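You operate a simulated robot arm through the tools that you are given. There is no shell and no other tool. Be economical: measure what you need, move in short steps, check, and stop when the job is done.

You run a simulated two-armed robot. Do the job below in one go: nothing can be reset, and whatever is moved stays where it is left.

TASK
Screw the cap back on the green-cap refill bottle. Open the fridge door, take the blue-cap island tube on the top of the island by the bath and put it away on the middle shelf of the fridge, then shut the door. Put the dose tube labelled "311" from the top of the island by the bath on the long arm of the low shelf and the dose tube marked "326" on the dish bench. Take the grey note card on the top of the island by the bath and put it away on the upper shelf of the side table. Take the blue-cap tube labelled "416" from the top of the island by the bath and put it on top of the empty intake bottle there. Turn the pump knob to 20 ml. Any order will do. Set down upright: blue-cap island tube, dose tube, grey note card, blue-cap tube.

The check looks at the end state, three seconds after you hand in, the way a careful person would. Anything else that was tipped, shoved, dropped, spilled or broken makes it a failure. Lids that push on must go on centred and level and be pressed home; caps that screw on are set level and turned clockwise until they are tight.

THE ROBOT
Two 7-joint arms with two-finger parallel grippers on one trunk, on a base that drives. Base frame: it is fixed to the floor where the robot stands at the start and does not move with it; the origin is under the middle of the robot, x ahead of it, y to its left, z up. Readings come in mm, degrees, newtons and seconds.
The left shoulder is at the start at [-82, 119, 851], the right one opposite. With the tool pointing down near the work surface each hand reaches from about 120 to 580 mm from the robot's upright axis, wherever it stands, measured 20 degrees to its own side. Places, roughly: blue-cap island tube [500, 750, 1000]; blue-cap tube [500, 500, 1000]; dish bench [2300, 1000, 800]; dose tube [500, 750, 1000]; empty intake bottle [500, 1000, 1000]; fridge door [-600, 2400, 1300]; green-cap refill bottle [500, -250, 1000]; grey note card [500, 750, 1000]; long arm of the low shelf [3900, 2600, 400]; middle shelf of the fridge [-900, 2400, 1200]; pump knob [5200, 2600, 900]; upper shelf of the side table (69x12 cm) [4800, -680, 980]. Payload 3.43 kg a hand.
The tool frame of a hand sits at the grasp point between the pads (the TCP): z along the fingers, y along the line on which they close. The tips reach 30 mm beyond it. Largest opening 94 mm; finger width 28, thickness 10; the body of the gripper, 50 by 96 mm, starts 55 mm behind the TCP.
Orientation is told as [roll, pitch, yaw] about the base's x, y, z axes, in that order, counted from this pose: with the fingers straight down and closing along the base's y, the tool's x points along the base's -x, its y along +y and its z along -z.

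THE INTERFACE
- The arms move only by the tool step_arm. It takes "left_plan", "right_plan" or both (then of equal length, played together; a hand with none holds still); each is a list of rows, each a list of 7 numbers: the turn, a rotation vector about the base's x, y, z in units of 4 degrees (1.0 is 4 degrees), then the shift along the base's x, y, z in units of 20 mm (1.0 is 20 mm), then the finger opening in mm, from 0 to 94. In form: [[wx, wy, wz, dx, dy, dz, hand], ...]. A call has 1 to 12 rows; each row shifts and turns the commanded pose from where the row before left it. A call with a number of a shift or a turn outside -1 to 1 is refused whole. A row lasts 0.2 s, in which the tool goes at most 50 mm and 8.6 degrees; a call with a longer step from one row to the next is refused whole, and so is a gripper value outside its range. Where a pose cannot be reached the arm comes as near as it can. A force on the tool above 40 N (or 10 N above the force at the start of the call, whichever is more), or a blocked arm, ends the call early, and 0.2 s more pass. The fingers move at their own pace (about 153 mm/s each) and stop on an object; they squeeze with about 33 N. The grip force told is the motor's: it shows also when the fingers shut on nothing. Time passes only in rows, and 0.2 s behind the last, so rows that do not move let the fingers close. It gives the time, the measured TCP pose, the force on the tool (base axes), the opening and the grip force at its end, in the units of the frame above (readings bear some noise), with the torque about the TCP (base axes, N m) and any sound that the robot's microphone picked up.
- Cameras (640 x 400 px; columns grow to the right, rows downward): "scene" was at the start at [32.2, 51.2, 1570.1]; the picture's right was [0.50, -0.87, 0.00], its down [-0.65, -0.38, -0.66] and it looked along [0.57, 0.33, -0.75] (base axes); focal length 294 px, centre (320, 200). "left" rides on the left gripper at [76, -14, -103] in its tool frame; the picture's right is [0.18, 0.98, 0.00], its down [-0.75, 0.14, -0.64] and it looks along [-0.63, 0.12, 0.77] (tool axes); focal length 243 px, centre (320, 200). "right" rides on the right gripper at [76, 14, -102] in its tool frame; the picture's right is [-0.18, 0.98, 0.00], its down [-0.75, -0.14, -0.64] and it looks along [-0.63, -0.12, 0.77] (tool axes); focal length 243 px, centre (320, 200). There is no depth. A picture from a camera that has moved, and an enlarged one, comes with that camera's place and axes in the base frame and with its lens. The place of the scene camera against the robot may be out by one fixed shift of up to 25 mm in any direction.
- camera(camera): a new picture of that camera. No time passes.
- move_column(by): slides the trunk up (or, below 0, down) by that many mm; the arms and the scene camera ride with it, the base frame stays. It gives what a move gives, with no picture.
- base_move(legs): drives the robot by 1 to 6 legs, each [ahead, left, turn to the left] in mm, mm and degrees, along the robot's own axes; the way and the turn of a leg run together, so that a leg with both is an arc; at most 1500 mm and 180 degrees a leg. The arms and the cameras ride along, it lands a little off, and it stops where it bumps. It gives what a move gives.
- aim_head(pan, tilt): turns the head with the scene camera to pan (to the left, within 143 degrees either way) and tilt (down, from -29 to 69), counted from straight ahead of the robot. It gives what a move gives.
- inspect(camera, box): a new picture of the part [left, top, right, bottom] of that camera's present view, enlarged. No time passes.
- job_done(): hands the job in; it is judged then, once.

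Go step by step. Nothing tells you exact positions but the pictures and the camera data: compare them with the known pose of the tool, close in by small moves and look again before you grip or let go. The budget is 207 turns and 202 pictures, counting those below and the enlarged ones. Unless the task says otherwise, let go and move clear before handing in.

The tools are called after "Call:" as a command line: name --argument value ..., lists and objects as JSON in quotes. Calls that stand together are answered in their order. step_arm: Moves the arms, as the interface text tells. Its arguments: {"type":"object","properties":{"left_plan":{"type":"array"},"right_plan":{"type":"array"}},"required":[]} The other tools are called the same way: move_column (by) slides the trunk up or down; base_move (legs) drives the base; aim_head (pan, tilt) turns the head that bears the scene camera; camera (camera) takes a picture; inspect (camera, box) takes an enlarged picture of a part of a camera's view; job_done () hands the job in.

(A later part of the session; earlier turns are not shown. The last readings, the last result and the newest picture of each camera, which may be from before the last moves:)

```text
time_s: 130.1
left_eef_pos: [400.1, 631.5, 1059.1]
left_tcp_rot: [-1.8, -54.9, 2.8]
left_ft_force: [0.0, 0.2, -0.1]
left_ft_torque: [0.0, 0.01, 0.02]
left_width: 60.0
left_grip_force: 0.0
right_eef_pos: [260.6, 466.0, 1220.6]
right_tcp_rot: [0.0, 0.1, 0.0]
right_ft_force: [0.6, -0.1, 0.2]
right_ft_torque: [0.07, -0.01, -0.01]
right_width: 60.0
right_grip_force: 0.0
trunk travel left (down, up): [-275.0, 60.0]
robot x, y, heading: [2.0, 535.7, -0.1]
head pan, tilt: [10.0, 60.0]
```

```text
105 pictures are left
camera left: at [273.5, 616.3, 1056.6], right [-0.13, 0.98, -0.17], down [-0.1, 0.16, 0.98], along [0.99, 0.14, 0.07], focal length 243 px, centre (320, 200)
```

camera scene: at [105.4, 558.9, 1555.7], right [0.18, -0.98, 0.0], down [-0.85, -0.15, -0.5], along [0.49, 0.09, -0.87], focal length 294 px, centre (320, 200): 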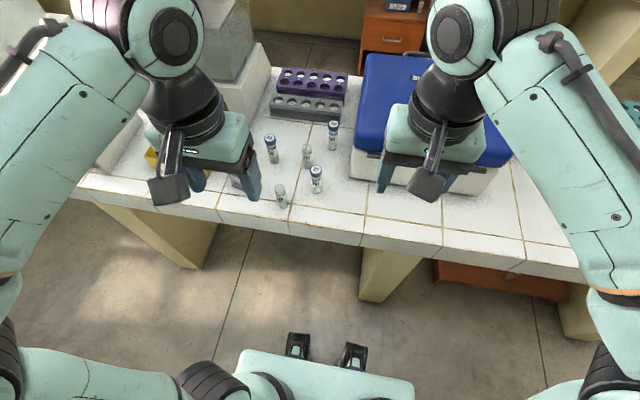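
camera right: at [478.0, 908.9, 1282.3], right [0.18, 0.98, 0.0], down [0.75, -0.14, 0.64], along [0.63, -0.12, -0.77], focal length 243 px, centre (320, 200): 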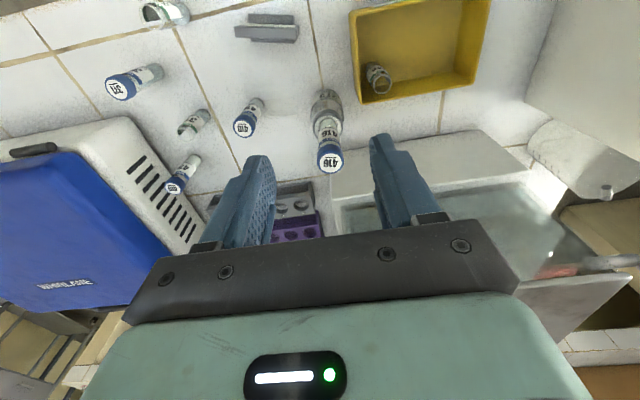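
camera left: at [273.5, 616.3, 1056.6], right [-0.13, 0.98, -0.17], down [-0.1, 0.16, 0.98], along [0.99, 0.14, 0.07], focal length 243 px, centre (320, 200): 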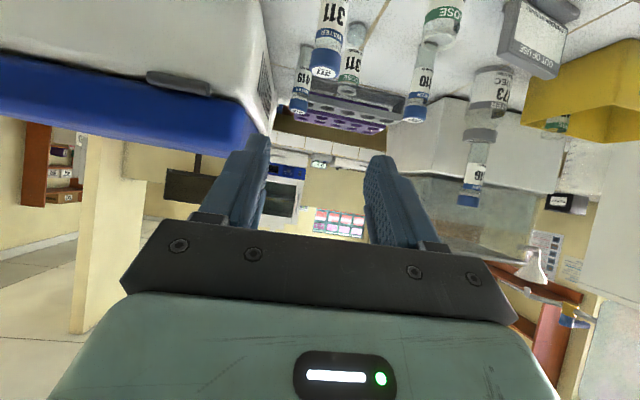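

Call:
step_arm --left_plan '[[0.13, -0.9, -0.16, 0.23, 0.03, -0.83, 60], [0.13, -0.9, -0.17, 0.23, 0.03, -0.83, 60], [0, -0.9, 0, 0.23, 0, -0.83, 60], [0, 0, 0, 0.23, 0, -0.83, 60], [0, 0, 0, 0.23, 0, -0.83, 60]]'

Call:
camera --camera "left"

Call:
camera --camera "scene"

```text
time_s: 131.2
left_eef_pos: [423.8, 633.6, 977.1]
left_tcp_rot: [-0.2, -65.7, 0.0]
left_ft_force: [-0.1, -0.8, 0.2]
left_ft_torque: [0.0, 0.02, 0.01]
left_width: 60.0
left_grip_force: 0.0
right_eef_pos: [259.1, 465.1, 1221.3]
right_tcp_rot: [0.0, 0.0, -0.1]
right_ft_force: [-0.1, -0.7, 0.3]
right_ft_torque: [0.02, 0.0, 0.02]
right_width: 60.1
right_grip_force: 0.1
trunk travel left (down, up): [-275.0, 60.0]
robot x, y, heading: [1.0, 535.5, 0.2]
head pan, tilt: [10.0, 60.0]
```

```text
104 pictures are left
camera left: at [299.2, 620.5, 949.8], right [-0.07, 0.98, -0.17], down [-0.28, 0.14, 0.95], along [0.96, 0.12, 0.26], focal length 243 px, centre (320, 200)
```

left: 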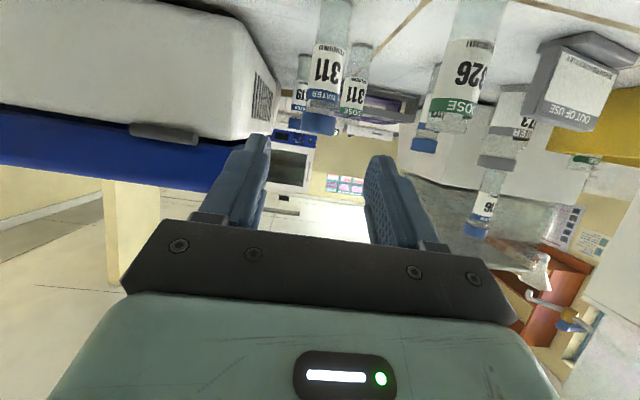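

```text
103 pictures are left
camera scene: at [31.5, 558.0, 1555.7], right [0.18, -0.98, 0.0], down [-0.85, -0.15, -0.5], along [0.49, 0.09, -0.87], focal length 294 px, centre (320, 200)
```

scene: 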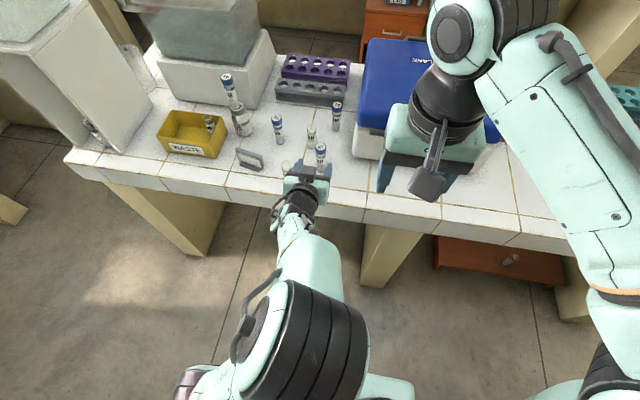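

Call:
step_arm --left_plan '[[0, 0, 0, 0.95, 0, -0.43, 60], [0, 0, 0, 0.95, 0, -0.43, 60], [0, 0, 0, 0.95, 0, -0.43, 60], [0, 0, 0, 0.95, 0, -0.43, 60], [0, 0, 0, 0.95, 0, -0.43, 60]]'

Call:
camera --camera "left"

Call:
inspect --camera "scene" --box '[270, 110, 370, 210]'

```text
time_s: 132.4
left_eef_pos: [517.3, 633.4, 933.9]
left_tcp_rot: [-0.3, -65.8, 0.0]
left_ft_force: [-0.4, -0.8, -0.3]
left_ft_torque: [-0.01, 0.03, 0.0]
left_width: 60.1
left_grip_force: 0.1
right_eef_pos: [260.1, 465.8, 1220.5]
right_tcp_rot: [0.0, 0.0, -0.1]
right_ft_force: [1.0, 0.2, 0.2]
right_ft_torque: [-0.02, -0.02, 0.01]
right_width: 59.8
right_grip_force: 0.0
trunk travel left (down, up): [-275.0, 60.0]
robot x, y, heading: [-0.4, 532.3, 0.2]
head pan, tilt: [10.0, 60.0]
```

```text
102 pictures are left
camera left: at [394.3, 620.5, 906.9], right [-0.07, 0.98, -0.17], down [-0.27, 0.14, 0.95], along [0.96, 0.12, 0.26], focal length 243 px, centre (320, 200)
```

left: 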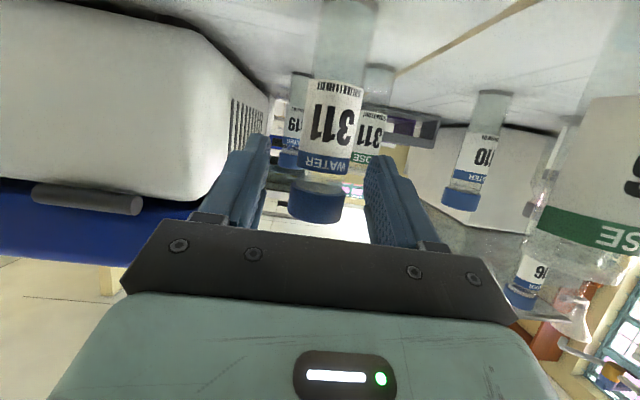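

```text
4.00 times, centred on (320, 160) of scene
camera zoom: at [31.7, 558.4, 1555.7], right [0.18, -0.98, 0.0], down [-0.85, -0.15, -0.5], along [0.49, 0.09, -0.87], focal length 1176 px, centre (320, 360)
```

zoom: 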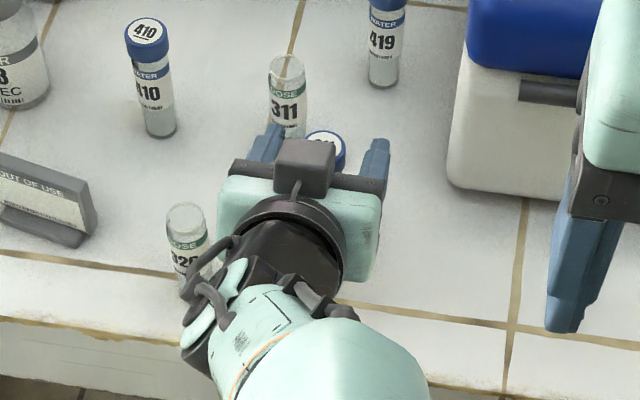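

Call:
step_arm --left_plan '[[0, 0, 0, 0, 0, 0, 20], [0, 0, 0, 0, 0, 0, 20], [0, 0, 0, 0, 0, 0, 20], [0, 0, 0, 0, 0, 0.5, 20], [0, 0, 0, 0, 0, 1, 20], [0, 0, 0, 0, 0, 1, 20], [0, 0, 0, -0.5, 0, 1, 20], [0, 0, 0, -0.5, 0, 1, 20], [0, 0, 0, -0.5, 0, 1, 20], [0, 0, 0, -0.5, 0, 1, 20]]'

Call:
camera --camera "left"

Call:
camera --camera "scene"

```text
time_s: 134.7
left_eef_pos: [476.3, 632.1, 1064.1]
left_tcp_rot: [-0.3, -65.6, 0.1]
left_ft_force: [0.8, -0.4, -0.9]
left_ft_torque: [-0.03, 0.01, -0.02]
left_width: 32.6
left_grip_force: 34.0
right_eef_pos: [258.4, 465.4, 1221.9]
right_tcp_rot: [0.0, 0.0, -0.1]
right_ft_force: [0.2, 1.1, 0.2]
right_ft_torque: [0.04, -0.03, -0.02]
right_width: 59.8
right_grip_force: 0.1
trunk travel left (down, up): [-275.0, 60.0]
robot x, y, heading: [1.5, 535.5, 0.0]
head pan, tilt: [10.0, 60.0]
```

```text
100 pictures are left
camera left: at [352.8, 620.1, 1037.4], right [-0.07, 0.98, -0.17], down [-0.27, 0.14, 0.95], along [0.96, 0.12, 0.26], focal length 243 px, centre (320, 200)
```

left: 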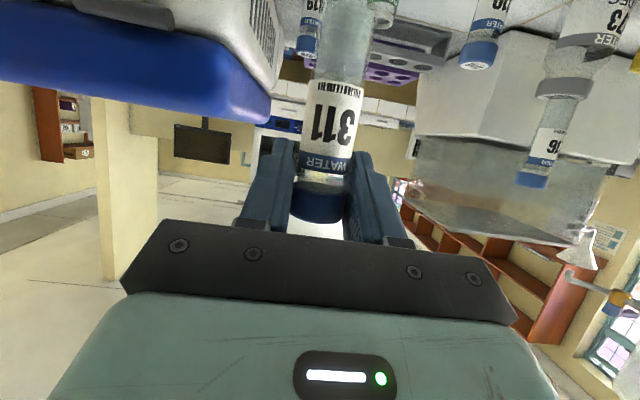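

```text
99 pictures are left
camera scene: at [30.6, 558.5, 1555.7], right [0.18, -0.98, 0.0], down [-0.85, -0.15, -0.5], along [0.49, 0.09, -0.87], focal length 294 px, centre (320, 200)
```

scene: 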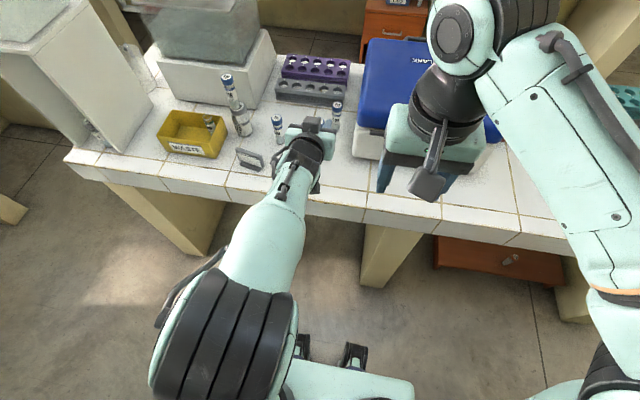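

The tube is held upright. I retract a bit, back off, strafe up the aisle, turn to face the fridge and look.

Call:
step_arm --left_plan '[[0, 0, 0, -0.9, 0, 1, 20], [0, 0, 0, -0.9, 0, 1, 20], [0, 0, 0, -0.9, 0, 1, 20], [0, 0, 0, -0.9, 0, 1, 20]]'

Call:
base_move --legs '[[-130, 0, 0], [0, 1290, 0], [80, 0, 0], [0, 0, 180]]'

Call:
aim_head --pan -25 --tilt 20

Call:
camera --camera "scene"

```text
time_s: 135.7
left_eef_pos: [403.5, 633.0, 1146.4]
left_tcp_rot: [-0.2, -65.7, 0.1]
left_ft_force: [0.0, 0.2, -1.4]
left_ft_torque: [-0.02, -0.01, 0.01]
left_width: 32.2
left_grip_force: 33.2
right_eef_pos: [258.8, 464.8, 1221.1]
right_tcp_rot: [0.1, 0.0, 0.0]
right_ft_force: [-0.2, -0.1, 0.1]
right_ft_torque: [0.0, -0.03, -0.01]
right_width: 59.9
right_grip_force: 0.0
trunk travel left (down, up): [-275.0, 60.0]
robot x, y, heading: [-0.7, 533.3, 0.1]
head pan, tilt: [10.0, 60.0]
```

```text
time_s: 156.1
left_eef_pos: [-458.5, 1712.2, 1144.4]
left_tcp_rot: [-0.2, -65.7, -178.5]
left_ft_force: [-0.6, 0.2, -1.4]
left_ft_torque: [0.02, 0.02, -0.01]
left_width: 32.4
left_grip_force: 33.1
right_eef_pos: [-317.0, 1882.9, 1220.3]
right_tcp_rot: [0.0, 0.0, -178.6]
right_ft_force: [0.5, -0.6, -0.1]
right_ft_torque: [-0.02, 0.01, -0.02]
right_width: 60.2
right_grip_force: 0.0
trunk travel left (down, up): [-275.0, 60.0]
robot x, y, heading: [-57.1, 1822.3, -178.2]
head pan, tilt: [10.0, 60.0]
```

```text
time_s: 157.1
left_eef_pos: [-458.6, 1712.1, 1144.8]
left_tcp_rot: [-0.1, -65.7, -178.7]
left_ft_force: [-0.8, -0.3, -0.5]
left_ft_torque: [-0.03, 0.0, 0.02]
left_width: 32.7
left_grip_force: 32.8
right_eef_pos: [-316.5, 1883.4, 1220.7]
right_tcp_rot: [0.0, 0.1, -178.6]
right_ft_force: [0.5, 0.4, 1.1]
right_ft_torque: [-0.01, -0.04, 0.02]
right_width: 60.0
right_grip_force: 0.1
trunk travel left (down, up): [-275.0, 60.0]
robot x, y, heading: [-57.4, 1821.4, -178.6]
head pan, tilt: [-25.0, 20.0]
```

```text
98 pictures are left
camera scene: at [-90.2, 1870.4, 1613.8], right [0.4, 0.92, 0.0], down [0.31, -0.14, -0.94], along [-0.86, 0.37, -0.34], focal length 294 px, centre (320, 200)
```

scene: 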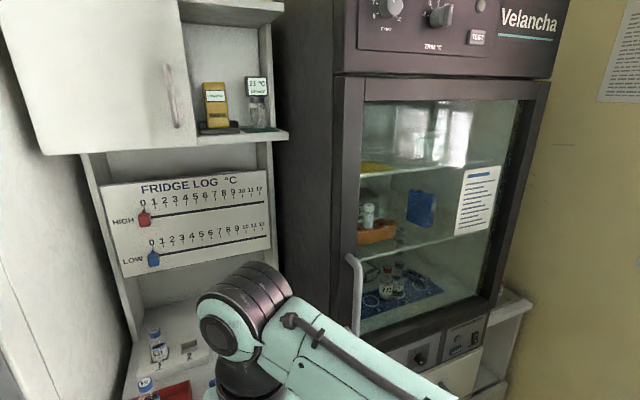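

The handle is a vertical bar at about [-522, 2123], z 1120–1314; hinge near y 2675. I position the base in front of it and swing the right hand to point at it horizontally.

Call:
base_move --legs '[[-40, -255, -1.5]]'

Call:
step_arm --right_plan '[[0, 0, 0, -1, 0.5, 0, 60], [0, 0, 0, -1, 0.5, 0, 60], [0, 1, 0, -1, 0.5, 0, 60], [0, 1, 0, -1, 0, 0, 60], [0, 1, 0, -1, 0, 0, 60], [0, 1, 0, -0.5, 0, 0, 60], [0, 1, 0, -0.3, 0, 0, 60], [0, 1, 0, 0, 0, 0, 60], [0, 1, 0, 0, 0, 0, 60], [0, 1, 0, 0, 0, 0, 60], [0, 1, 0, 0, 0, 0, 60], [0, 1, 0, 0, 0, 0, 60]]'

Call:
camera --camera "scene"

```text
time_s: 160.0
left_eef_pos: [-423.9, 1977.5, 1144.1]
left_tcp_rot: [-0.3, -65.7, 180.0]
left_ft_force: [-0.5, -0.6, 0.2]
left_ft_torque: [0.02, 0.02, -0.01]
left_width: 32.6
left_grip_force: 33.2
right_eef_pos: [-278.9, 2145.6, 1220.7]
right_tcp_rot: [0.0, -0.1, 179.9]
right_ft_force: [-0.5, 0.0, 0.0]
right_ft_torque: [-0.01, 0.0, 0.0]
right_width: 60.0
right_grip_force: 0.1
trunk travel left (down, up): [-275.0, 60.0]
robot x, y, heading: [-21.0, 2076.2, 180.0]
head pan, tilt: [-25.0, 20.0]
```

```text
time_s: 162.6
left_eef_pos: [-423.7, 1977.8, 1144.0]
left_tcp_rot: [-0.2, -65.7, 179.9]
left_ft_force: [0.4, -0.2, 1.1]
left_ft_torque: [0.0, 0.02, 0.0]
left_width: 32.8
left_grip_force: 32.7
right_eef_pos: [-393.4, 2174.9, 1220.8]
right_tcp_rot: [0.1, -40.0, 179.9]
right_ft_force: [0.3, -0.3, -0.3]
right_ft_torque: [0.01, -0.02, 0.02]
right_width: 60.0
right_grip_force: 0.0
trunk travel left (down, up): [-275.0, 60.0]
robot x, y, heading: [-16.7, 2076.6, 180.1]
head pan, tilt: [-25.0, 20.0]
```

```text
97 pictures are left
camera scene: at [-51.4, 2126.8, 1613.9], right [0.42, 0.91, 0.0], down [0.31, -0.14, -0.94], along [-0.85, 0.4, -0.34], focal length 294 px, centre (320, 200)
```

scene: 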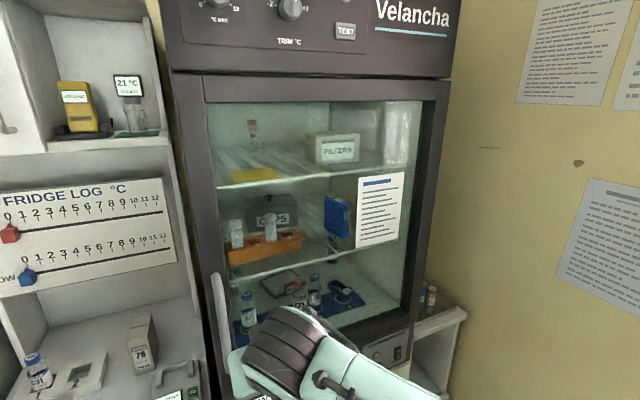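

Scene-camera estimates of the handle differ, so I finish turning the right hand and use its own camera.

Call:
step_arm --right_plan '[[0, 1, 0, 0, 0, 0, 60], [0, 1, 0, 0, 0, 0, 60], [0, 1, 0, 0, 0, 0, 60], [0, 1, 0, 0, 0, 0, 60], [0, 1, 0, 0, 0, 0, 60], [0, 1, 0, 0, 0, 0, 60], [0, 1, 0, 0, 0, 0, 60], [0, 1, 0, 0, 0, 0, 60], [0, 1, 0, 0, 0, 0, 60], [0, 1, 0, 0, 0, 0, 60], [0, 1, 0, 0, 0, 0, 60]]'

Call:
camera --camera "right"

Call:
camera --camera "left"

```text
time_s: 165.0
left_eef_pos: [-424.1, 1978.1, 1145.0]
left_tcp_rot: [0.0, -65.6, 179.9]
left_ft_force: [-0.4, -0.3, 0.3]
left_ft_torque: [-0.02, 0.0, -0.01]
left_width: 32.5
left_grip_force: 33.6
right_eef_pos: [-394.3, 2175.6, 1220.7]
right_tcp_rot: [0.9, -84.1, 179.1]
right_ft_force: [1.1, 0.1, 0.1]
right_ft_torque: [0.02, 0.01, 0.02]
right_width: 59.8
right_grip_force: 0.1
trunk travel left (down, up): [-275.0, 60.0]
robot x, y, heading: [-17.8, 2078.1, 180.3]
head pan, tilt: [-25.0, 20.0]
```

```text
96 pictures are left
camera right: at [-283.9, 2161.7, 1155.4], right [-0.02, -0.98, 0.18], down [0.56, 0.14, 0.82], along [-0.83, 0.12, 0.55], focal length 243 px, centre (320, 200)
```

right: 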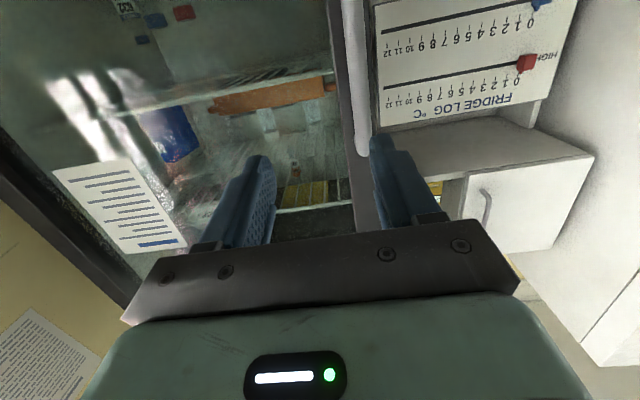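

```text
95 pictures are left
camera left: at [-298.9, 1992.2, 1117.3], right [0.07, -0.98, -0.17], down [0.27, -0.14, 0.95], along [-0.96, -0.11, 0.26], focal length 243 px, centre (320, 200)
```

left: 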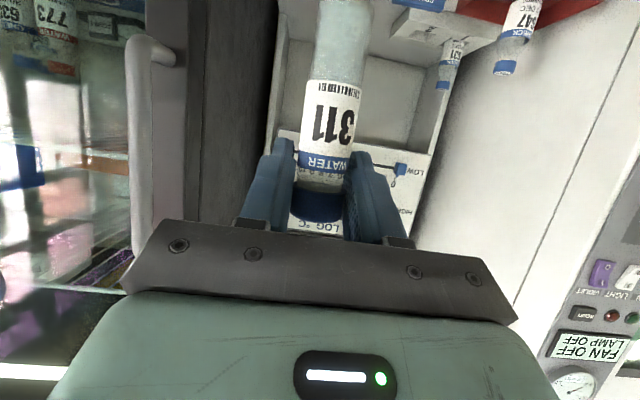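

The bar is near [-545, 2142] spanning z 1070–1272. I line up and move closer.

Call:
step_arm --right_plan '[[0, 0.7, 0, 0, -0.8, -0.7, 80], [0, 0.7, 0, 0, -0.9, -0.7, 80], [0, 0, 0, -0.8, 0, -0.4, 80], [0, 0, 0, -0.9, 0, 0, 80], [0, 0, 0, -0.9, 0, 0, 80], [0, 0, 0, -0.9, 0, 0, 80], [0, 0, 0, -0.8, 0, 0, 80]]'

Call:
camera --camera "right"

Call:
camera --camera "left"

```text
time_s: 166.6
left_eef_pos: [-424.4, 1976.7, 1144.6]
left_tcp_rot: [-0.1, -65.7, 179.9]
left_ft_force: [0.1, 0.6, 0.3]
left_ft_torque: [0.0, 0.0, 0.0]
left_width: 32.5
left_grip_force: 32.6
right_eef_pos: [-481.8, 2141.3, 1185.2]
right_tcp_rot: [10.8, -89.7, 169.3]
right_ft_force: [-0.7, -0.8, -0.2]
right_ft_torque: [0.01, 0.0, 0.02]
right_width: 79.9
right_grip_force: 0.0
trunk travel left (down, up): [-275.0, 60.0]
robot x, y, heading: [-19.1, 2071.9, 179.9]
head pan, tilt: [-25.0, 20.0]
```

```text
94 pictures are left
camera right: at [-377.2, 2127.3, 1108.9], right [0.0, -0.98, 0.19], down [0.64, 0.14, 0.76], along [-0.77, 0.12, 0.63], focal length 243 px, centre (320, 200)
```

right: 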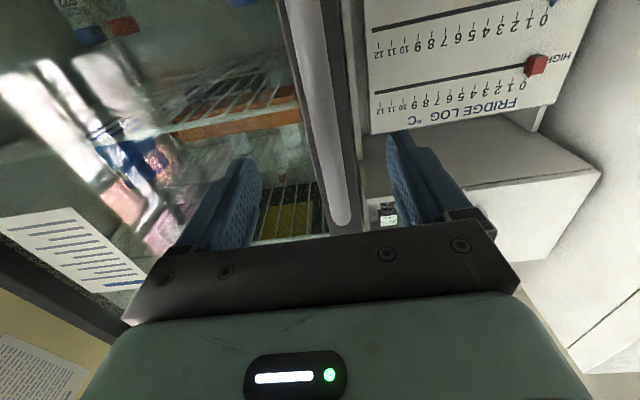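

```text
93 pictures are left
camera left: at [-299.1, 1992.1, 1117.2], right [0.07, -0.98, -0.17], down [0.27, -0.14, 0.95], along [-0.96, -0.11, 0.26], focal length 243 px, centre (320, 200)
```

left: 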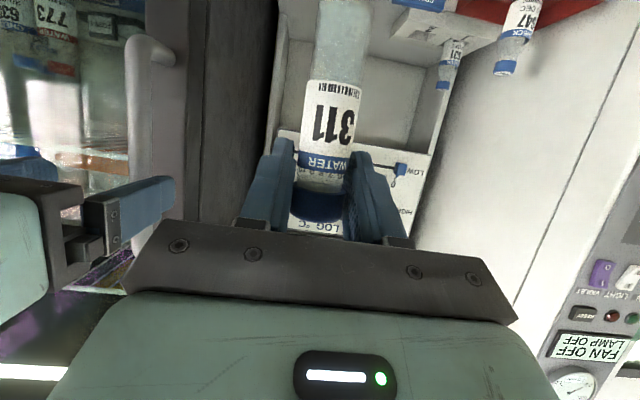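

Call:
step_arm --right_plan '[[0, 0, 0, -0.8, -0.25, 0, 80], [0, 0, 0, -0.8, 0, 0, 80], [0, 0, 0, -0.7, 0, 0, 80], [0, 0, 0, 0, 0, 0, 10], [0, 0, 0, 0, 0, 0, 10], [0, 0, 0, 0, 0, 0, 10], [0, 0, 0, 0, 0, 0, 10]]'

Call:
camera --camera "right"

Call:
camera --camera "left"

```text
time_s: 168.2
left_eef_pos: [-423.8, 1977.1, 1144.9]
left_tcp_rot: [-0.2, -65.7, 179.9]
left_ft_force: [0.1, 0.5, 0.0]
left_ft_torque: [0.01, 0.01, 0.02]
left_width: 32.5
left_grip_force: 33.2
right_eef_pos: [-525.1, 2137.8, 1182.6]
right_tcp_rot: [8.9, -89.5, 171.1]
right_ft_force: [0.3, -1.1, 0.0]
right_ft_torque: [0.21, -0.13, 0.0]
right_width: 17.7
right_grip_force: 44.8
trunk travel left (down, up): [-275.0, 60.0]
robot x, y, heading: [-16.3, 2078.0, 180.0]
head pan, tilt: [-25.0, 20.0]
```

```text
92 pictures are left
camera right: at [-422.5, 2122.4, 1108.4], right [0.0, -0.98, 0.19], down [0.64, 0.14, 0.76], along [-0.77, 0.12, 0.62], focal length 243 px, centre (320, 200)
```

right: 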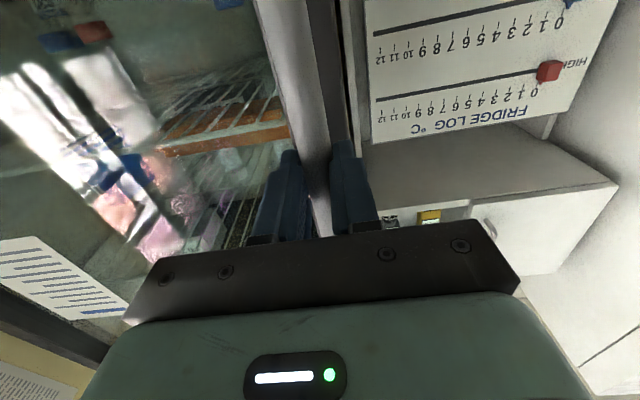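

```text
91 pictures are left
camera left: at [-298.9, 1992.2, 1117.3], right [0.07, -0.98, -0.17], down [0.27, -0.14, 0.95], along [-0.96, -0.11, 0.26], focal length 243 px, centre (320, 200)
```

left: 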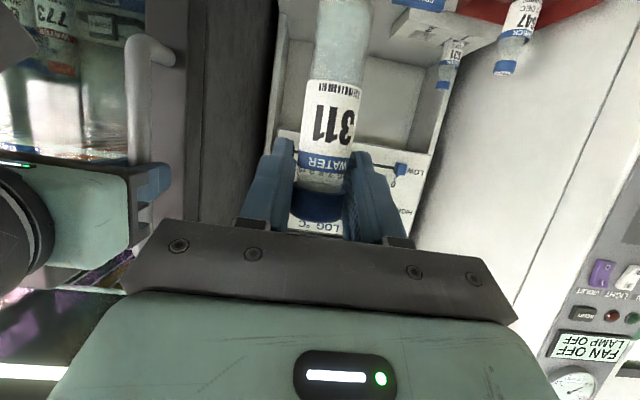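

The handle is gripped. I pull the door along its arc.

Call:
step_arm --right_plan '[[0, 0, 0.3, 0.93, 0.09, 0, 10], [0, 0, 0.3, 0.93, 0.12, 0, 10], [0, 0, 0.3, 0.93, 0.16, 0, 10], [0, 0, 0.3, 0.92, 0.19, 0, 10], [0, 0, 0.3, 0.91, 0.22, 0, 10], [0, 0, 0.3, 0.91, 0.25, 0, 10], [0, 0, 0.3, 0.9, 0.29, 0, 10], [0, 0, 0.3, 0.88, 0.31, 0, 10]]'

Call:
camera --camera "scene"

```text
time_s: 170.0
left_eef_pos: [-424.4, 1980.0, 1144.3]
left_tcp_rot: [-0.1, -65.8, 179.7]
left_ft_force: [-0.5, 1.3, 0.8]
left_ft_torque: [0.02, -0.01, 0.0]
left_width: 32.2
left_grip_force: 33.0
right_eef_pos: [-379.8, 2170.6, 1183.3]
right_tcp_rot: [24.8, -89.6, 164.8]
right_ft_force: [-1.5, 7.4, 1.6]
right_ft_torque: [0.59, -0.65, -0.33]
right_width: 17.6
right_grip_force: 45.1
trunk travel left (down, up): [-275.0, 60.0]
robot x, y, heading: [-20.6, 2074.3, 180.0]
head pan, tilt: [-25.0, 20.0]
```

```text
90 pictures are left
camera scene: at [-51.6, 2128.5, 1613.8], right [0.42, 0.91, 0.0], down [0.31, -0.15, -0.94], along [-0.85, 0.4, -0.34], focal length 294 px, centre (320, 200)
```

scene: 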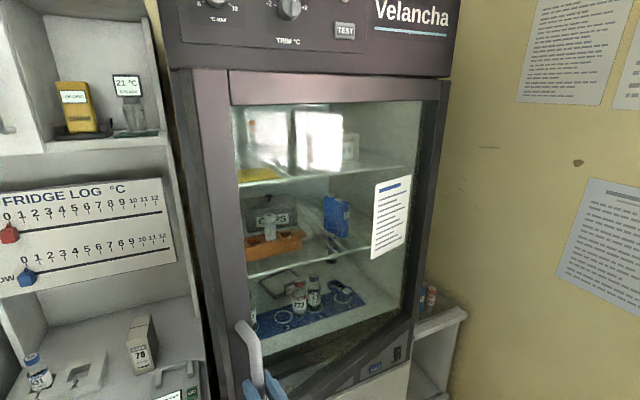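

The door swings freely and is open about 16°. I release, shift the base back and to the right, regrip and pull further.

Call:
step_arm --right_plan '[[0, 0, 0, 0, 0, 0, 70], [0, 0, 0, 0, 0, 0, 70], [0, 0, 0, 0.9, 0.15, 0, 70], [0, 0, 0, 0.9, 0.15, 0, 70], [0, 0, 0, 0.9, 0.15, 0, 70], [0, 0, 0, 0.5, 0.1, 0, 70]]'

Call:
base_move --legs '[[-165, -70, 0]]'

Call:
camera --camera "right"

Call:
camera --camera "scene"

```text
time_s: 171.4
left_eef_pos: [-424.3, 1976.8, 1145.4]
left_tcp_rot: [-0.2, -65.8, 179.7]
left_ft_force: [0.1, 0.6, -0.2]
left_ft_torque: [0.02, 0.01, -0.01]
left_width: 32.2
left_grip_force: 33.4
right_eef_pos: [-317.2, 2180.1, 1184.7]
right_tcp_rot: [6.2, -89.3, -176.6]
right_ft_force: [0.1, 0.0, 0.7]
right_ft_torque: [0.02, 0.0, -0.01]
right_width: 69.9
right_grip_force: 0.1
trunk travel left (down, up): [-275.0, 60.0]
robot x, y, heading: [-22.0, 2074.3, 179.7]
head pan, tilt: [-25.0, 20.0]
```

```text
time_s: 172.9
left_eef_pos: [-260.3, 2046.4, 1143.7]
left_tcp_rot: [-0.1, -65.7, -180.0]
left_ft_force: [-0.3, 0.0, 0.5]
left_ft_torque: [-0.01, 0.01, -0.01]
left_width: 32.6
left_grip_force: 33.1
right_eef_pos: [-152.7, 2249.2, 1184.3]
right_tcp_rot: [8.6, -89.3, -178.9]
right_ft_force: [0.1, 0.4, 0.0]
right_ft_torque: [0.01, 0.02, -0.01]
right_width: 70.0
right_grip_force: 0.1
trunk travel left (down, up): [-275.0, 60.0]
robot x, y, heading: [146.2, 2144.8, -179.9]
head pan, tilt: [-25.0, 20.0]
```

```text
89 pictures are left
camera right: at [-48.8, 2253.0, 1109.8], right [0.16, -0.97, 0.19], down [0.6, 0.25, 0.76], along [-0.78, -0.01, 0.62], focal length 243 px, centre (320, 200)
```

right: 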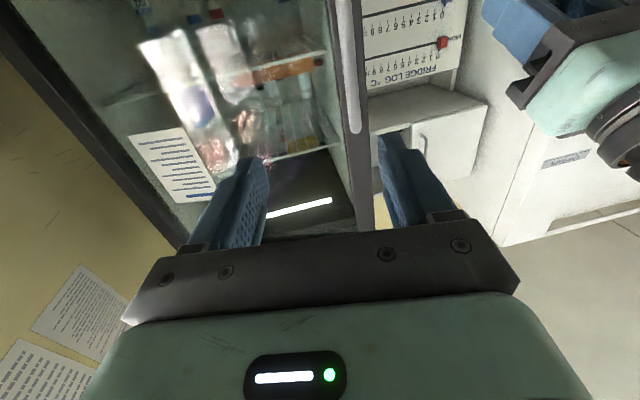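

```text
88 pictures are left
camera scene: at [112.2, 2196.8, 1613.9], right [0.42, 0.91, 0.0], down [0.31, -0.14, -0.94], along [-0.85, 0.4, -0.34], focal length 294 px, centre (320, 200)
```

scene: 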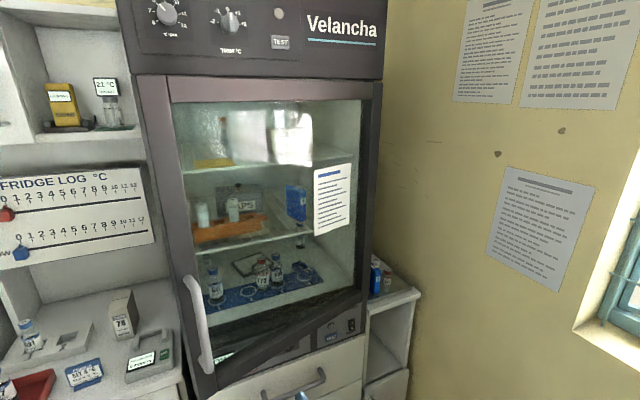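

Call:
step_arm --right_plan '[[0, 0, 0, -0.95, -0.68, 0, 80], [0, 0, 0, -0.95, -0.68, 0, 80], [0, 0, 0, -0.95, -0.68, 0, 80], [0, 0, 0, -0.95, -0.68, 0, 80], [0, 0, 0, -0.95, -0.16, 0, 80], [0, 0, 0, -0.95, -0.16, 0, 80], [0, 0, 0, -0.95, -0.16, 0, 80], [0, 0, 0, -0.95, -0.16, 0, 80], [0, 0, 0, -0.95, -0.16, 0, 80], [0, 0, 0, -0.95, -0.16, 0, 80]]'

Call:
camera --camera "right"

```text
time_s: 175.1
left_eef_pos: [-260.5, 2048.3, 1144.2]
left_tcp_rot: [-0.3, -65.7, -179.9]
left_ft_force: [0.2, -0.1, -0.6]
left_ft_torque: [0.03, 0.01, 0.01]
left_width: 32.6
left_grip_force: 33.1
right_eef_pos: [-343.7, 2175.3, 1185.3]
right_tcp_rot: [6.5, -89.4, -176.9]
right_ft_force: [0.9, 0.2, 1.6]
right_ft_torque: [-0.01, 0.0, 0.01]
right_width: 80.0
right_grip_force: 0.0
trunk travel left (down, up): [-275.0, 60.0]
robot x, y, heading: [142.1, 2146.9, -179.8]
head pan, tilt: [-25.0, 20.0]
```

```text
87 pictures are left
camera right: at [-239.7, 2179.1, 1110.0], right [0.16, -0.97, 0.19], down [0.6, 0.25, 0.76], along [-0.78, -0.01, 0.62], focal length 243 px, centre (320, 200)
```

right: 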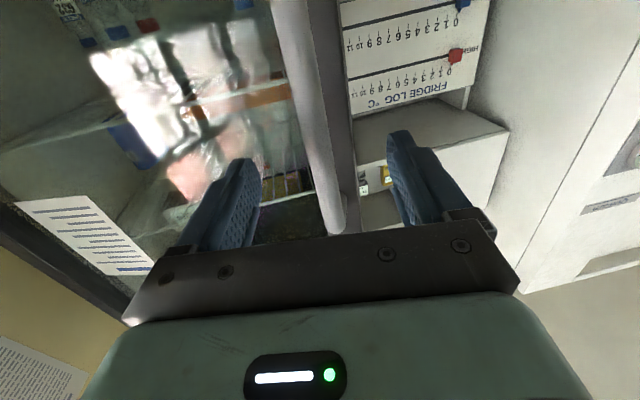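

Call:
step_arm --right_plan '[[0, 0, 0, -0.9, -0.16, 0, 80], [0, 0, 0, -0.9, -0.14, 0, 80], [0, 0, 0, 0, 0, 0, 10], [0, 0, 0, 0, 0, 0, 10], [0, 0, 0, 0, 0, 0, 10], [0, 0, 0, 0, 0, 0, 10]]'

Call:
step_arm --right_plan '[[0, 0, 0.4, 0.87, 0.35, 0, 10], [0, 0, 0.4, 0.86, 0.38, 0, 10], [0, 0, 0.4, 0.85, 0.41, 0, 10], [0, 0, 0.4, 0.83, 0.44, 0, 10], [0, 0, 0.4, 0.82, 0.47, 0, 10], [0, 0, 0.4, 0.8, 0.5, 0, 10], [0, 0, 0.4, 0.78, 0.53, 0, 10], [0, 0, 0.4, 0.76, 0.55, 0, 10], [0, 0, 0.4, 0.74, 0.58, 0, 10], [0, 0, 0.4, 0.72, 0.6, 0, 10], [0, 0, 0.4, 0.7, 0.62, 0, 10], [0, 0, 0.4, 0.68, 0.65, 0, 10]]'

Call:
camera --camera "scene"

```text
time_s: 176.5
left_eef_pos: [-260.7, 2047.5, 1143.3]
left_tcp_rot: [-0.2, -65.6, 180.0]
left_ft_force: [0.1, -1.2, -0.7]
left_ft_torque: [-0.01, 0.03, 0.06]
left_width: 32.5
left_grip_force: 33.0
right_eef_pos: [-380.3, 2169.6, 1185.5]
right_tcp_rot: [8.6, -89.4, -179.0]
right_ft_force: [-1.7, 3.9, 0.6]
right_ft_torque: [0.36, -0.12, -0.08]
right_width: 17.7
right_grip_force: 45.0
trunk travel left (down, up): [-275.0, 60.0]
robot x, y, heading: [140.0, 2145.8, -179.9]
head pan, tilt: [-25.0, 20.0]
```

```text
time_s: 178.6
left_eef_pos: [-258.4, 2046.7, 1144.9]
left_tcp_rot: [-0.1, -65.7, -180.1]
left_ft_force: [-0.3, 0.1, -0.4]
left_ft_torque: [0.01, 0.0, 0.06]
left_width: 32.5
left_grip_force: 33.2
right_eef_pos: [-288.0, 2215.4, 1185.2]
right_tcp_rot: [-70.3, -85.0, -93.0]
right_ft_force: [5.1, -8.6, -2.7]
right_ft_torque: [-1.32, -0.32, -0.22]
right_width: 19.7
right_grip_force: 44.8
right hand out of reach, approached as far as the arm can: row 5, 6, 7, 8, 9
trunk travel left (down, up): [-275.0, 60.0]
robot x, y, heading: [143.7, 2142.6, -179.9]
head pan, tilt: [-25.0, 20.0]
stopped in row 10 (right hand): the force on the tool passed its limit at 46 N (the readings are from after the stop); the commanded pose is now the measured one
```

```text
86 pictures are left
camera scene: at [112.8, 2197.5, 1614.1], right [0.42, 0.91, 0.0], down [0.31, -0.14, -0.94], along [-0.85, 0.39, -0.34], focal length 294 px, centre (320, 200)
```

scene: 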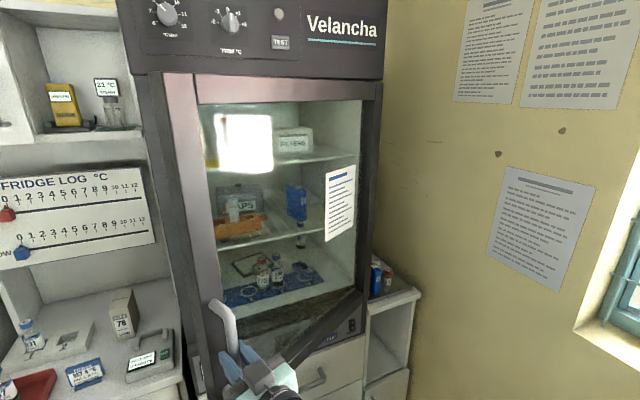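

The wrist limit stops the pull at about 28°. I let go, move the tube hand aside, and turn the right hand to slip behind the door edge and push it open.

Call:
step_arm --right_plan '[[0, 0, 0, 0, 0, 0, 70], [0, 0, 0, 0, 0, 0, 70], [0, 0, 0, 0.9, 0.25, 0, 70], [0, 0, 0, 0.9, 0.25, 0, 70], [0, 0, 0, 0.9, 0.25, 0, 70], [0, 0, 0, 0.8, 0.2, 0, 70], [0, 0, -0.8, 0.5, -0.5, 0, 70], [0, 0, -0.8, 0, -1, 0, 40], [0, 0, -0.8, 0, -1, 0, 20], [0, 0, -0.8, 0, -1, 0, 5], [0, 0, -0.8, 0, -1, 0, 5], [0, 0, -0.8, 0, -1, 0, 5]]' --left_plan '[[0, 0, 0, 0, -0.7, 0, 20], [0, 0, 0, 0, -0.7, 0, 20], [0, 0, 0, 0, -0.7, 0, 20], [0, 0, 0, 0, -0.7, 0, 20], [0, 0, 0, 0, -0.7, 0, 20], [0, 0, 0, 0, -0.7, 0, 20], [0, 0, 0, 0, -0.7, 0, 20], [0, 0, 0, 0, -0.7, 0, 20], [0, 0, 0, 0, -0.7, 0, 20], [0, 0, 0, 0, -0.7, 0, 20], [0, 0, 0, 0, -0.7, 0, 20], [0, 0, 0, 0, -0.7, 0, 20]]'

Call:
camera --camera "scene"

Call:
camera --camera "right"

```text
time_s: 181.2
left_eef_pos: [-261.0, 1875.7, 1144.0]
left_tcp_rot: [-0.5, -65.7, -179.7]
left_ft_force: [0.0, 0.3, -0.9]
left_ft_torque: [0.03, 0.01, -0.01]
left_width: 32.3
left_grip_force: 33.4
right_eef_pos: [-210.0, 2125.2, 1187.2]
right_tcp_rot: [-72.3, -84.8, -110.8]
right_ft_force: [-0.2, -0.5, 0.0]
right_ft_torque: [-0.01, -0.01, -0.01]
right_width: 4.9
right_grip_force: 0.1
trunk travel left (down, up): [-275.0, 60.0]
robot x, y, heading: [142.4, 2143.8, -179.6]
head pan, tilt: [-25.0, 20.0]
```

```text
85 pictures are left
camera scene: at [111.4, 2194.7, 1613.9], right [0.42, 0.91, 0.0], down [0.31, -0.14, -0.94], along [-0.85, 0.39, -0.34], focal length 294 px, centre (320, 200)
```

scene: 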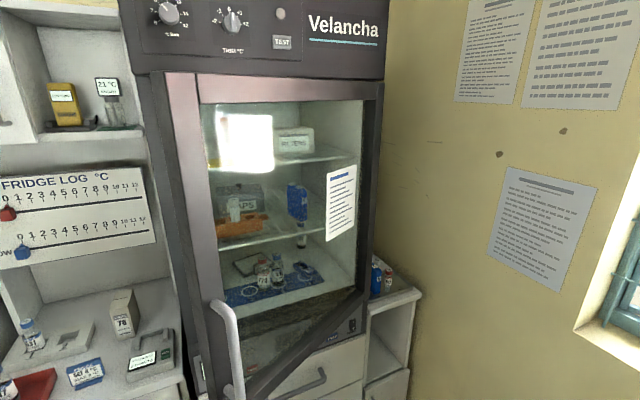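

```text
84 pictures are left
camera right: at [-105.7, 2112.2, 1111.9], right [-0.06, -0.99, 0.1], down [0.62, 0.04, 0.78], along [-0.78, 0.11, 0.62], focal length 243 px, centre (320, 200)
```

right: 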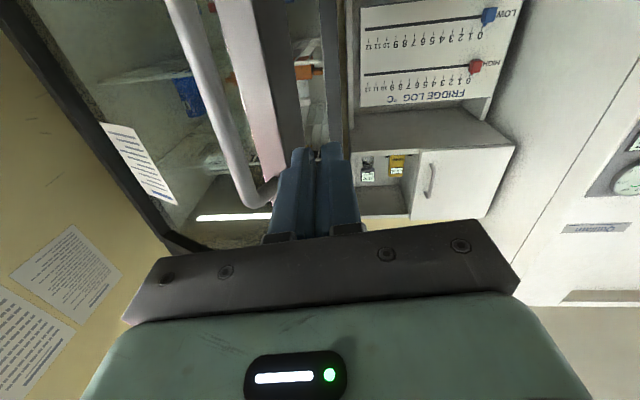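

Call:
step_arm --right_plan '[[0, 0, 0, 0, -0.8, 0, 5], [0, 0, 0, 0, -0.8, 0, 5]]'

Call:
base_move --legs '[[110, 0, 0]]'

Call:
step_arm --right_plan '[[0, 0, 0, -0.9, 0, 0, 5], [0, 0, 0, -0.9, 0, 0, 5], [0, 0, 0, -0.9, 0, 0, 5], [0, 0, 0, -0.9, 0, 0, 5], [0, 0, 0, -0.9, 0, 0, 5], [0, 0, 0, -0.9, 0, 0, 5]]'

Call:
camera --camera "right"

Call:
camera --camera "scene"

```text
time_s: 181.8
left_eef_pos: [-259.8, 1877.7, 1144.2]
left_tcp_rot: [-0.3, -65.6, -179.9]
left_ft_force: [-0.3, -0.9, -0.4]
left_ft_torque: [-0.04, 0.03, 0.01]
left_width: 32.3
left_grip_force: 32.9
right_eef_pos: [-209.6, 2093.7, 1187.1]
right_tcp_rot: [-72.0, -84.9, -111.0]
right_ft_force: [0.2, -0.1, -0.8]
right_ft_torque: [0.03, 0.0, 0.01]
right_width: 4.8
right_grip_force: 0.1
trunk travel left (down, up): [-275.0, 60.0]
robot x, y, heading: [144.1, 2145.2, -179.8]
head pan, tilt: [-25.0, 20.0]
```

```text
time_s: 183.0
left_eef_pos: [-370.6, 1878.2, 1144.3]
left_tcp_rot: [-0.2, -65.7, -179.9]
left_ft_force: [0.0, 0.0, 0.2]
left_ft_torque: [0.02, -0.01, 0.0]
left_width: 32.5
left_grip_force: 33.2
right_eef_pos: [-319.6, 2092.9, 1187.7]
right_tcp_rot: [-72.2, -84.9, -110.7]
right_ft_force: [0.3, 0.4, -0.3]
right_ft_torque: [-0.03, -0.02, 0.02]
right_width: 4.6
right_grip_force: 0.0
trunk travel left (down, up): [-275.0, 60.0]
robot x, y, heading: [35.5, 2141.9, -179.8]
head pan, tilt: [-25.0, 20.0]
```

```text
time_s: 184.4
left_eef_pos: [-369.8, 1876.5, 1144.5]
left_tcp_rot: [-0.3, -65.7, -179.8]
left_ft_force: [0.7, 0.1, -0.9]
left_ft_torque: [0.01, 0.02, 0.01]
left_width: 32.5
left_grip_force: 32.7
right_eef_pos: [-427.0, 2093.3, 1186.7]
right_tcp_rot: [-72.2, -84.8, -110.7]
right_ft_force: [0.3, -0.3, -0.6]
right_ft_torque: [-0.02, -0.04, 0.01]
right_width: 4.9
right_grip_force: 0.0
trunk travel left (down, up): [-275.0, 60.0]
robot x, y, heading: [33.6, 2144.5, -179.8]
head pan, tilt: [-25.0, 20.0]
```

```text
83 pictures are left
camera right: at [-323.7, 2081.2, 1112.4], right [-0.05, -0.99, 0.1], down [0.62, 0.04, 0.78], along [-0.78, 0.1, 0.62], focal length 243 px, centre (320, 200)
```

right: 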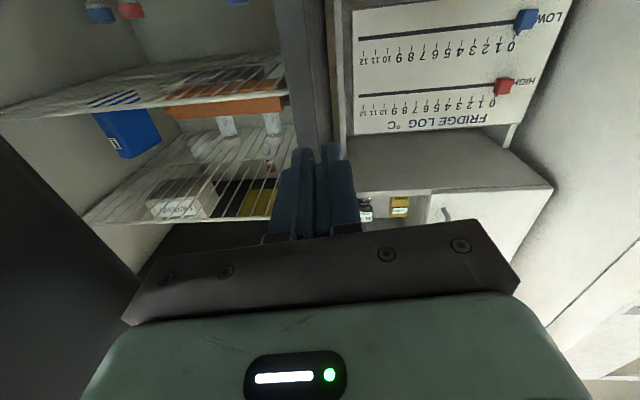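

```text
82 pictures are left
camera scene: at [1.9, 2195.7, 1613.9], right [0.42, 0.91, 0.0], down [0.31, -0.14, -0.94], along [-0.85, 0.39, -0.34], focal length 294 px, centre (320, 200)
```

scene: 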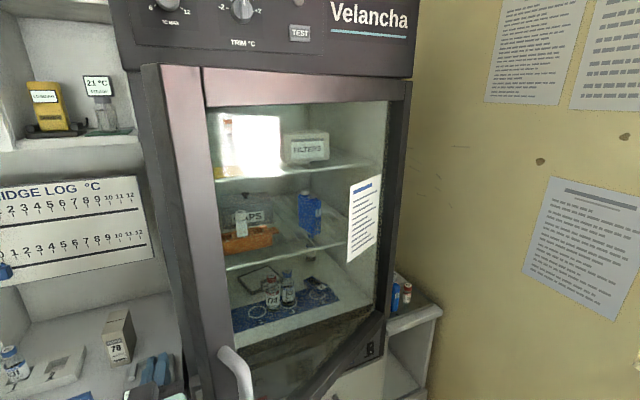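

The hand is behind the door edge. I push sideways to swing the door open.

Call:
step_arm --right_plan '[[0, 0, 0, 0, 0.9, 0, 5], [0, 0, 0, 0, 0.9, 0, 5], [0, 0, 0, 0, 0.9, 0, 5], [0, 0, 0, 0, 0.9, 0, 5], [0, 0, 0, 0, 0.9, 0, 5], [0, 0, 0, 0, 0.9, 0, 5], [0, 0, 0, 0, 0.9, 0, 5], [0, 0, 0, 0, 0.9, 0, 5], [0, 0, 0, 0, 0.9, 0, 5], [0, 0, 0, 0, 0.9, 0, 5], [0, 0, 0, 0, 0.9, 0, 5], [0, 0, 0, 0, 0.9, 0, 5]]'

Call:
camera --camera "scene"

```text
time_s: 185.0
left_eef_pos: [-367.8, 1874.7, 1145.3]
left_tcp_rot: [-0.4, -65.7, -179.7]
left_ft_force: [0.1, 0.3, 0.3]
left_ft_torque: [0.03, 0.0, 0.04]
left_width: 32.4
left_grip_force: 32.9
right_eef_pos: [-419.2, 2107.7, 1187.6]
right_tcp_rot: [-69.3, -85.2, -110.7]
right_ft_force: [9.2, -20.1, 2.3]
right_ft_torque: [-0.28, -0.28, -1.52]
right_width: 5.0
right_grip_force: 0.1
trunk travel left (down, up): [-275.0, 60.0]
robot x, y, heading: [32.7, 2144.3, -179.6]
head pan, tilt: [-25.0, 20.0]
stopped in row 3 (right hand): the force on the tool passed its limit at 48 N (the readings are from after the stop); the commanded pose is now the measured one
```

```text
81 pictures are left
camera scene: at [3.0, 2195.0, 1614.0], right [0.42, 0.91, 0.0], down [0.31, -0.14, -0.94], along [-0.85, 0.39, -0.34], focal length 294 px, centre (320, 200)
```

scene: 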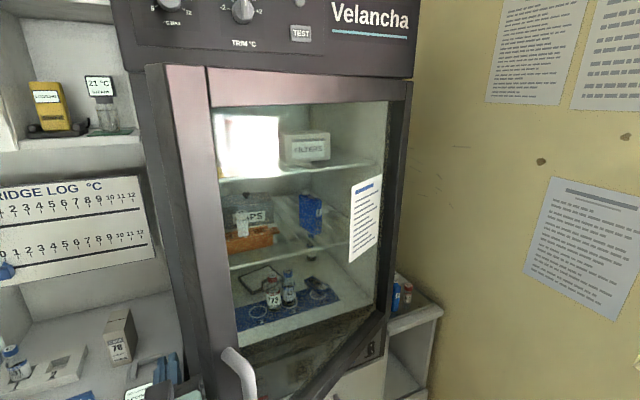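

Call:
step_arm --right_plan '[[0, 0, 0, -0.5, -1, 0, 5], [0, 0, -1, -0.5, -0.3, 0, 5], [0, 0, -1, -0.5, 0, 0, 5], [0, 0, -1, 0, 0, 0, 5], [0, 0, -1, 0, 0, 0, 5], [0, 0, -1, 0, 0.2, 0, 5], [0, 0, -1, 0, 0.2, 0, 5], [0, 0, -1, 0, 0.2, 0, 5], [0, 0, -1, 0, 0.2, 0, 5], [0, 0, -1, 0, 0.3, 0, 5], [0, 0, -1, 0, 0.3, 0, 5], [0, 0, -1, 0, 0.3, 0, 5]]'

Call:
camera --camera "right"

```text
time_s: 187.6
left_eef_pos: [-368.5, 1875.8, 1144.7]
left_tcp_rot: [-0.4, -65.7, -179.7]
left_ft_force: [0.6, -0.7, -0.4]
left_ft_torque: [0.03, 0.03, 0.03]
left_width: 32.3
left_grip_force: 32.8
right_eef_pos: [-452.2, 2121.9, 1185.9]
right_tcp_rot: [-69.6, -85.1, -155.6]
right_ft_force: [0.4, -0.4, 0.4]
right_ft_torque: [0.0, -0.02, 0.03]
right_width: 5.1
right_grip_force: 0.0
trunk travel left (down, up): [-275.0, 60.0]
robot x, y, heading: [37.4, 2144.1, -179.4]
head pan, tilt: [-25.0, 20.0]
```

```text
80 pictures are left
camera right: at [-384.3, 2043.0, 1112.4], right [-0.71, -0.7, 0.1], down [0.49, -0.38, 0.78], along [-0.51, 0.6, 0.61], focal length 243 px, centre (320, 200)
```

right: 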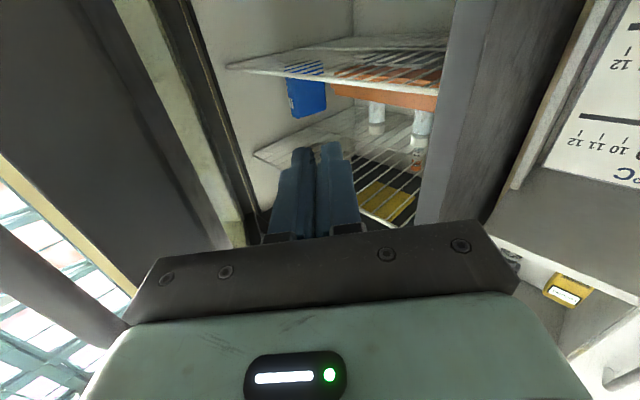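

The hand is now angled behind the door. I sweep it outward.

Call:
step_arm --right_plan '[[0, 0, 0, 0.7, 0.6, 0, 5], [0, 0, 0, 0.7, 0.6, 0, 5], [0, 0, 0, 0.75, 0.55, 0, 5], [0, 0, 0, 0.75, 0.55, 0, 5], [0, 0, 0, 0.75, 0.55, 0, 5], [0, 0, 0, 0.75, 0.55, 0, 5], [0, 0, 0, 0.75, 0.6, 0, 5], [0, 0, 0, 0.7, 0.65, 0, 5], [0, 0, 0, 0.7, 0.7, 0, 5], [0, 0, 0, 0.6, 0.7, 0, 5], [0, 0, 0, 0.6, 0.7, 0, 5], [0, 0, 0, 0.6, 0.7, 0, 5]]'

Call:
camera --camera "scene"

Call:
camera --camera "right"

```text
time_s: 190.0
left_eef_pos: [-366.3, 1873.3, 1144.5]
left_tcp_rot: [-0.4, -65.8, -179.6]
left_ft_force: [-0.1, 0.3, -0.6]
left_ft_torque: [0.01, -0.03, -0.01]
left_width: 32.4
left_grip_force: 32.8
right_eef_pos: [-295.1, 2246.4, 1187.0]
right_tcp_rot: [-71.2, -85.0, -152.8]
right_ft_force: [16.7, -18.5, -1.1]
right_ft_torque: [0.54, 0.64, -1.27]
right_width: 4.9
right_grip_force: 0.0
trunk travel left (down, up): [-275.0, 60.0]
robot x, y, heading: [36.9, 2142.7, -179.5]
head pan, tilt: [-25.0, 20.0]
stopped in row 12 (right hand): the force on the tool passed its limit at 46 N (the readings are from after the stop); the commanded pose is now the measured one
```

```text
79 pictures are left
camera scene: at [5.5, 2192.4, 1614.1], right [0.42, 0.91, 0.0], down [0.31, -0.14, -0.94], along [-0.85, 0.39, -0.34], focal length 294 px, centre (320, 200)
```

scene: 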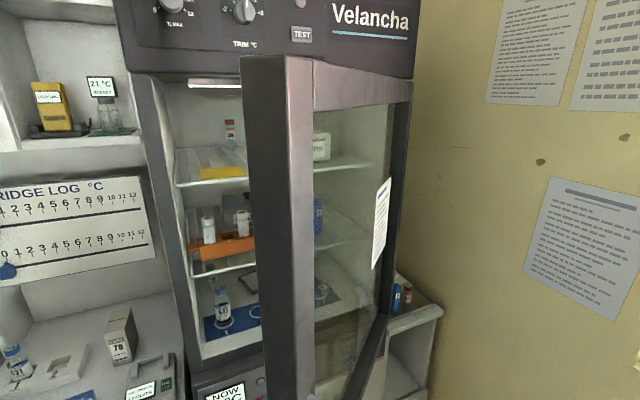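

```text
78 pictures are left
camera right: at [-224.9, 2168.8, 1112.4], right [-0.7, -0.71, 0.1], down [0.5, -0.38, 0.78], along [-0.52, 0.59, 0.62], focal length 243 px, centre (320, 200)
```

right: 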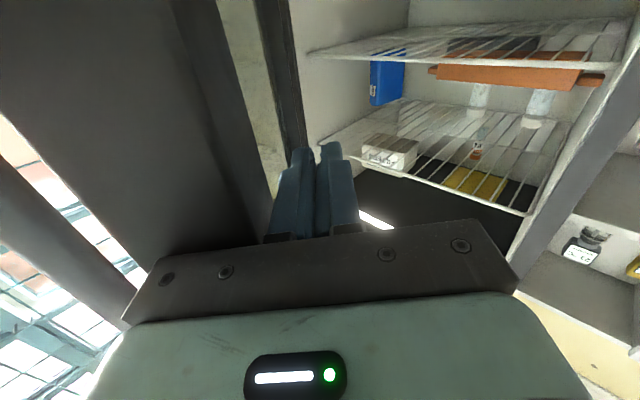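

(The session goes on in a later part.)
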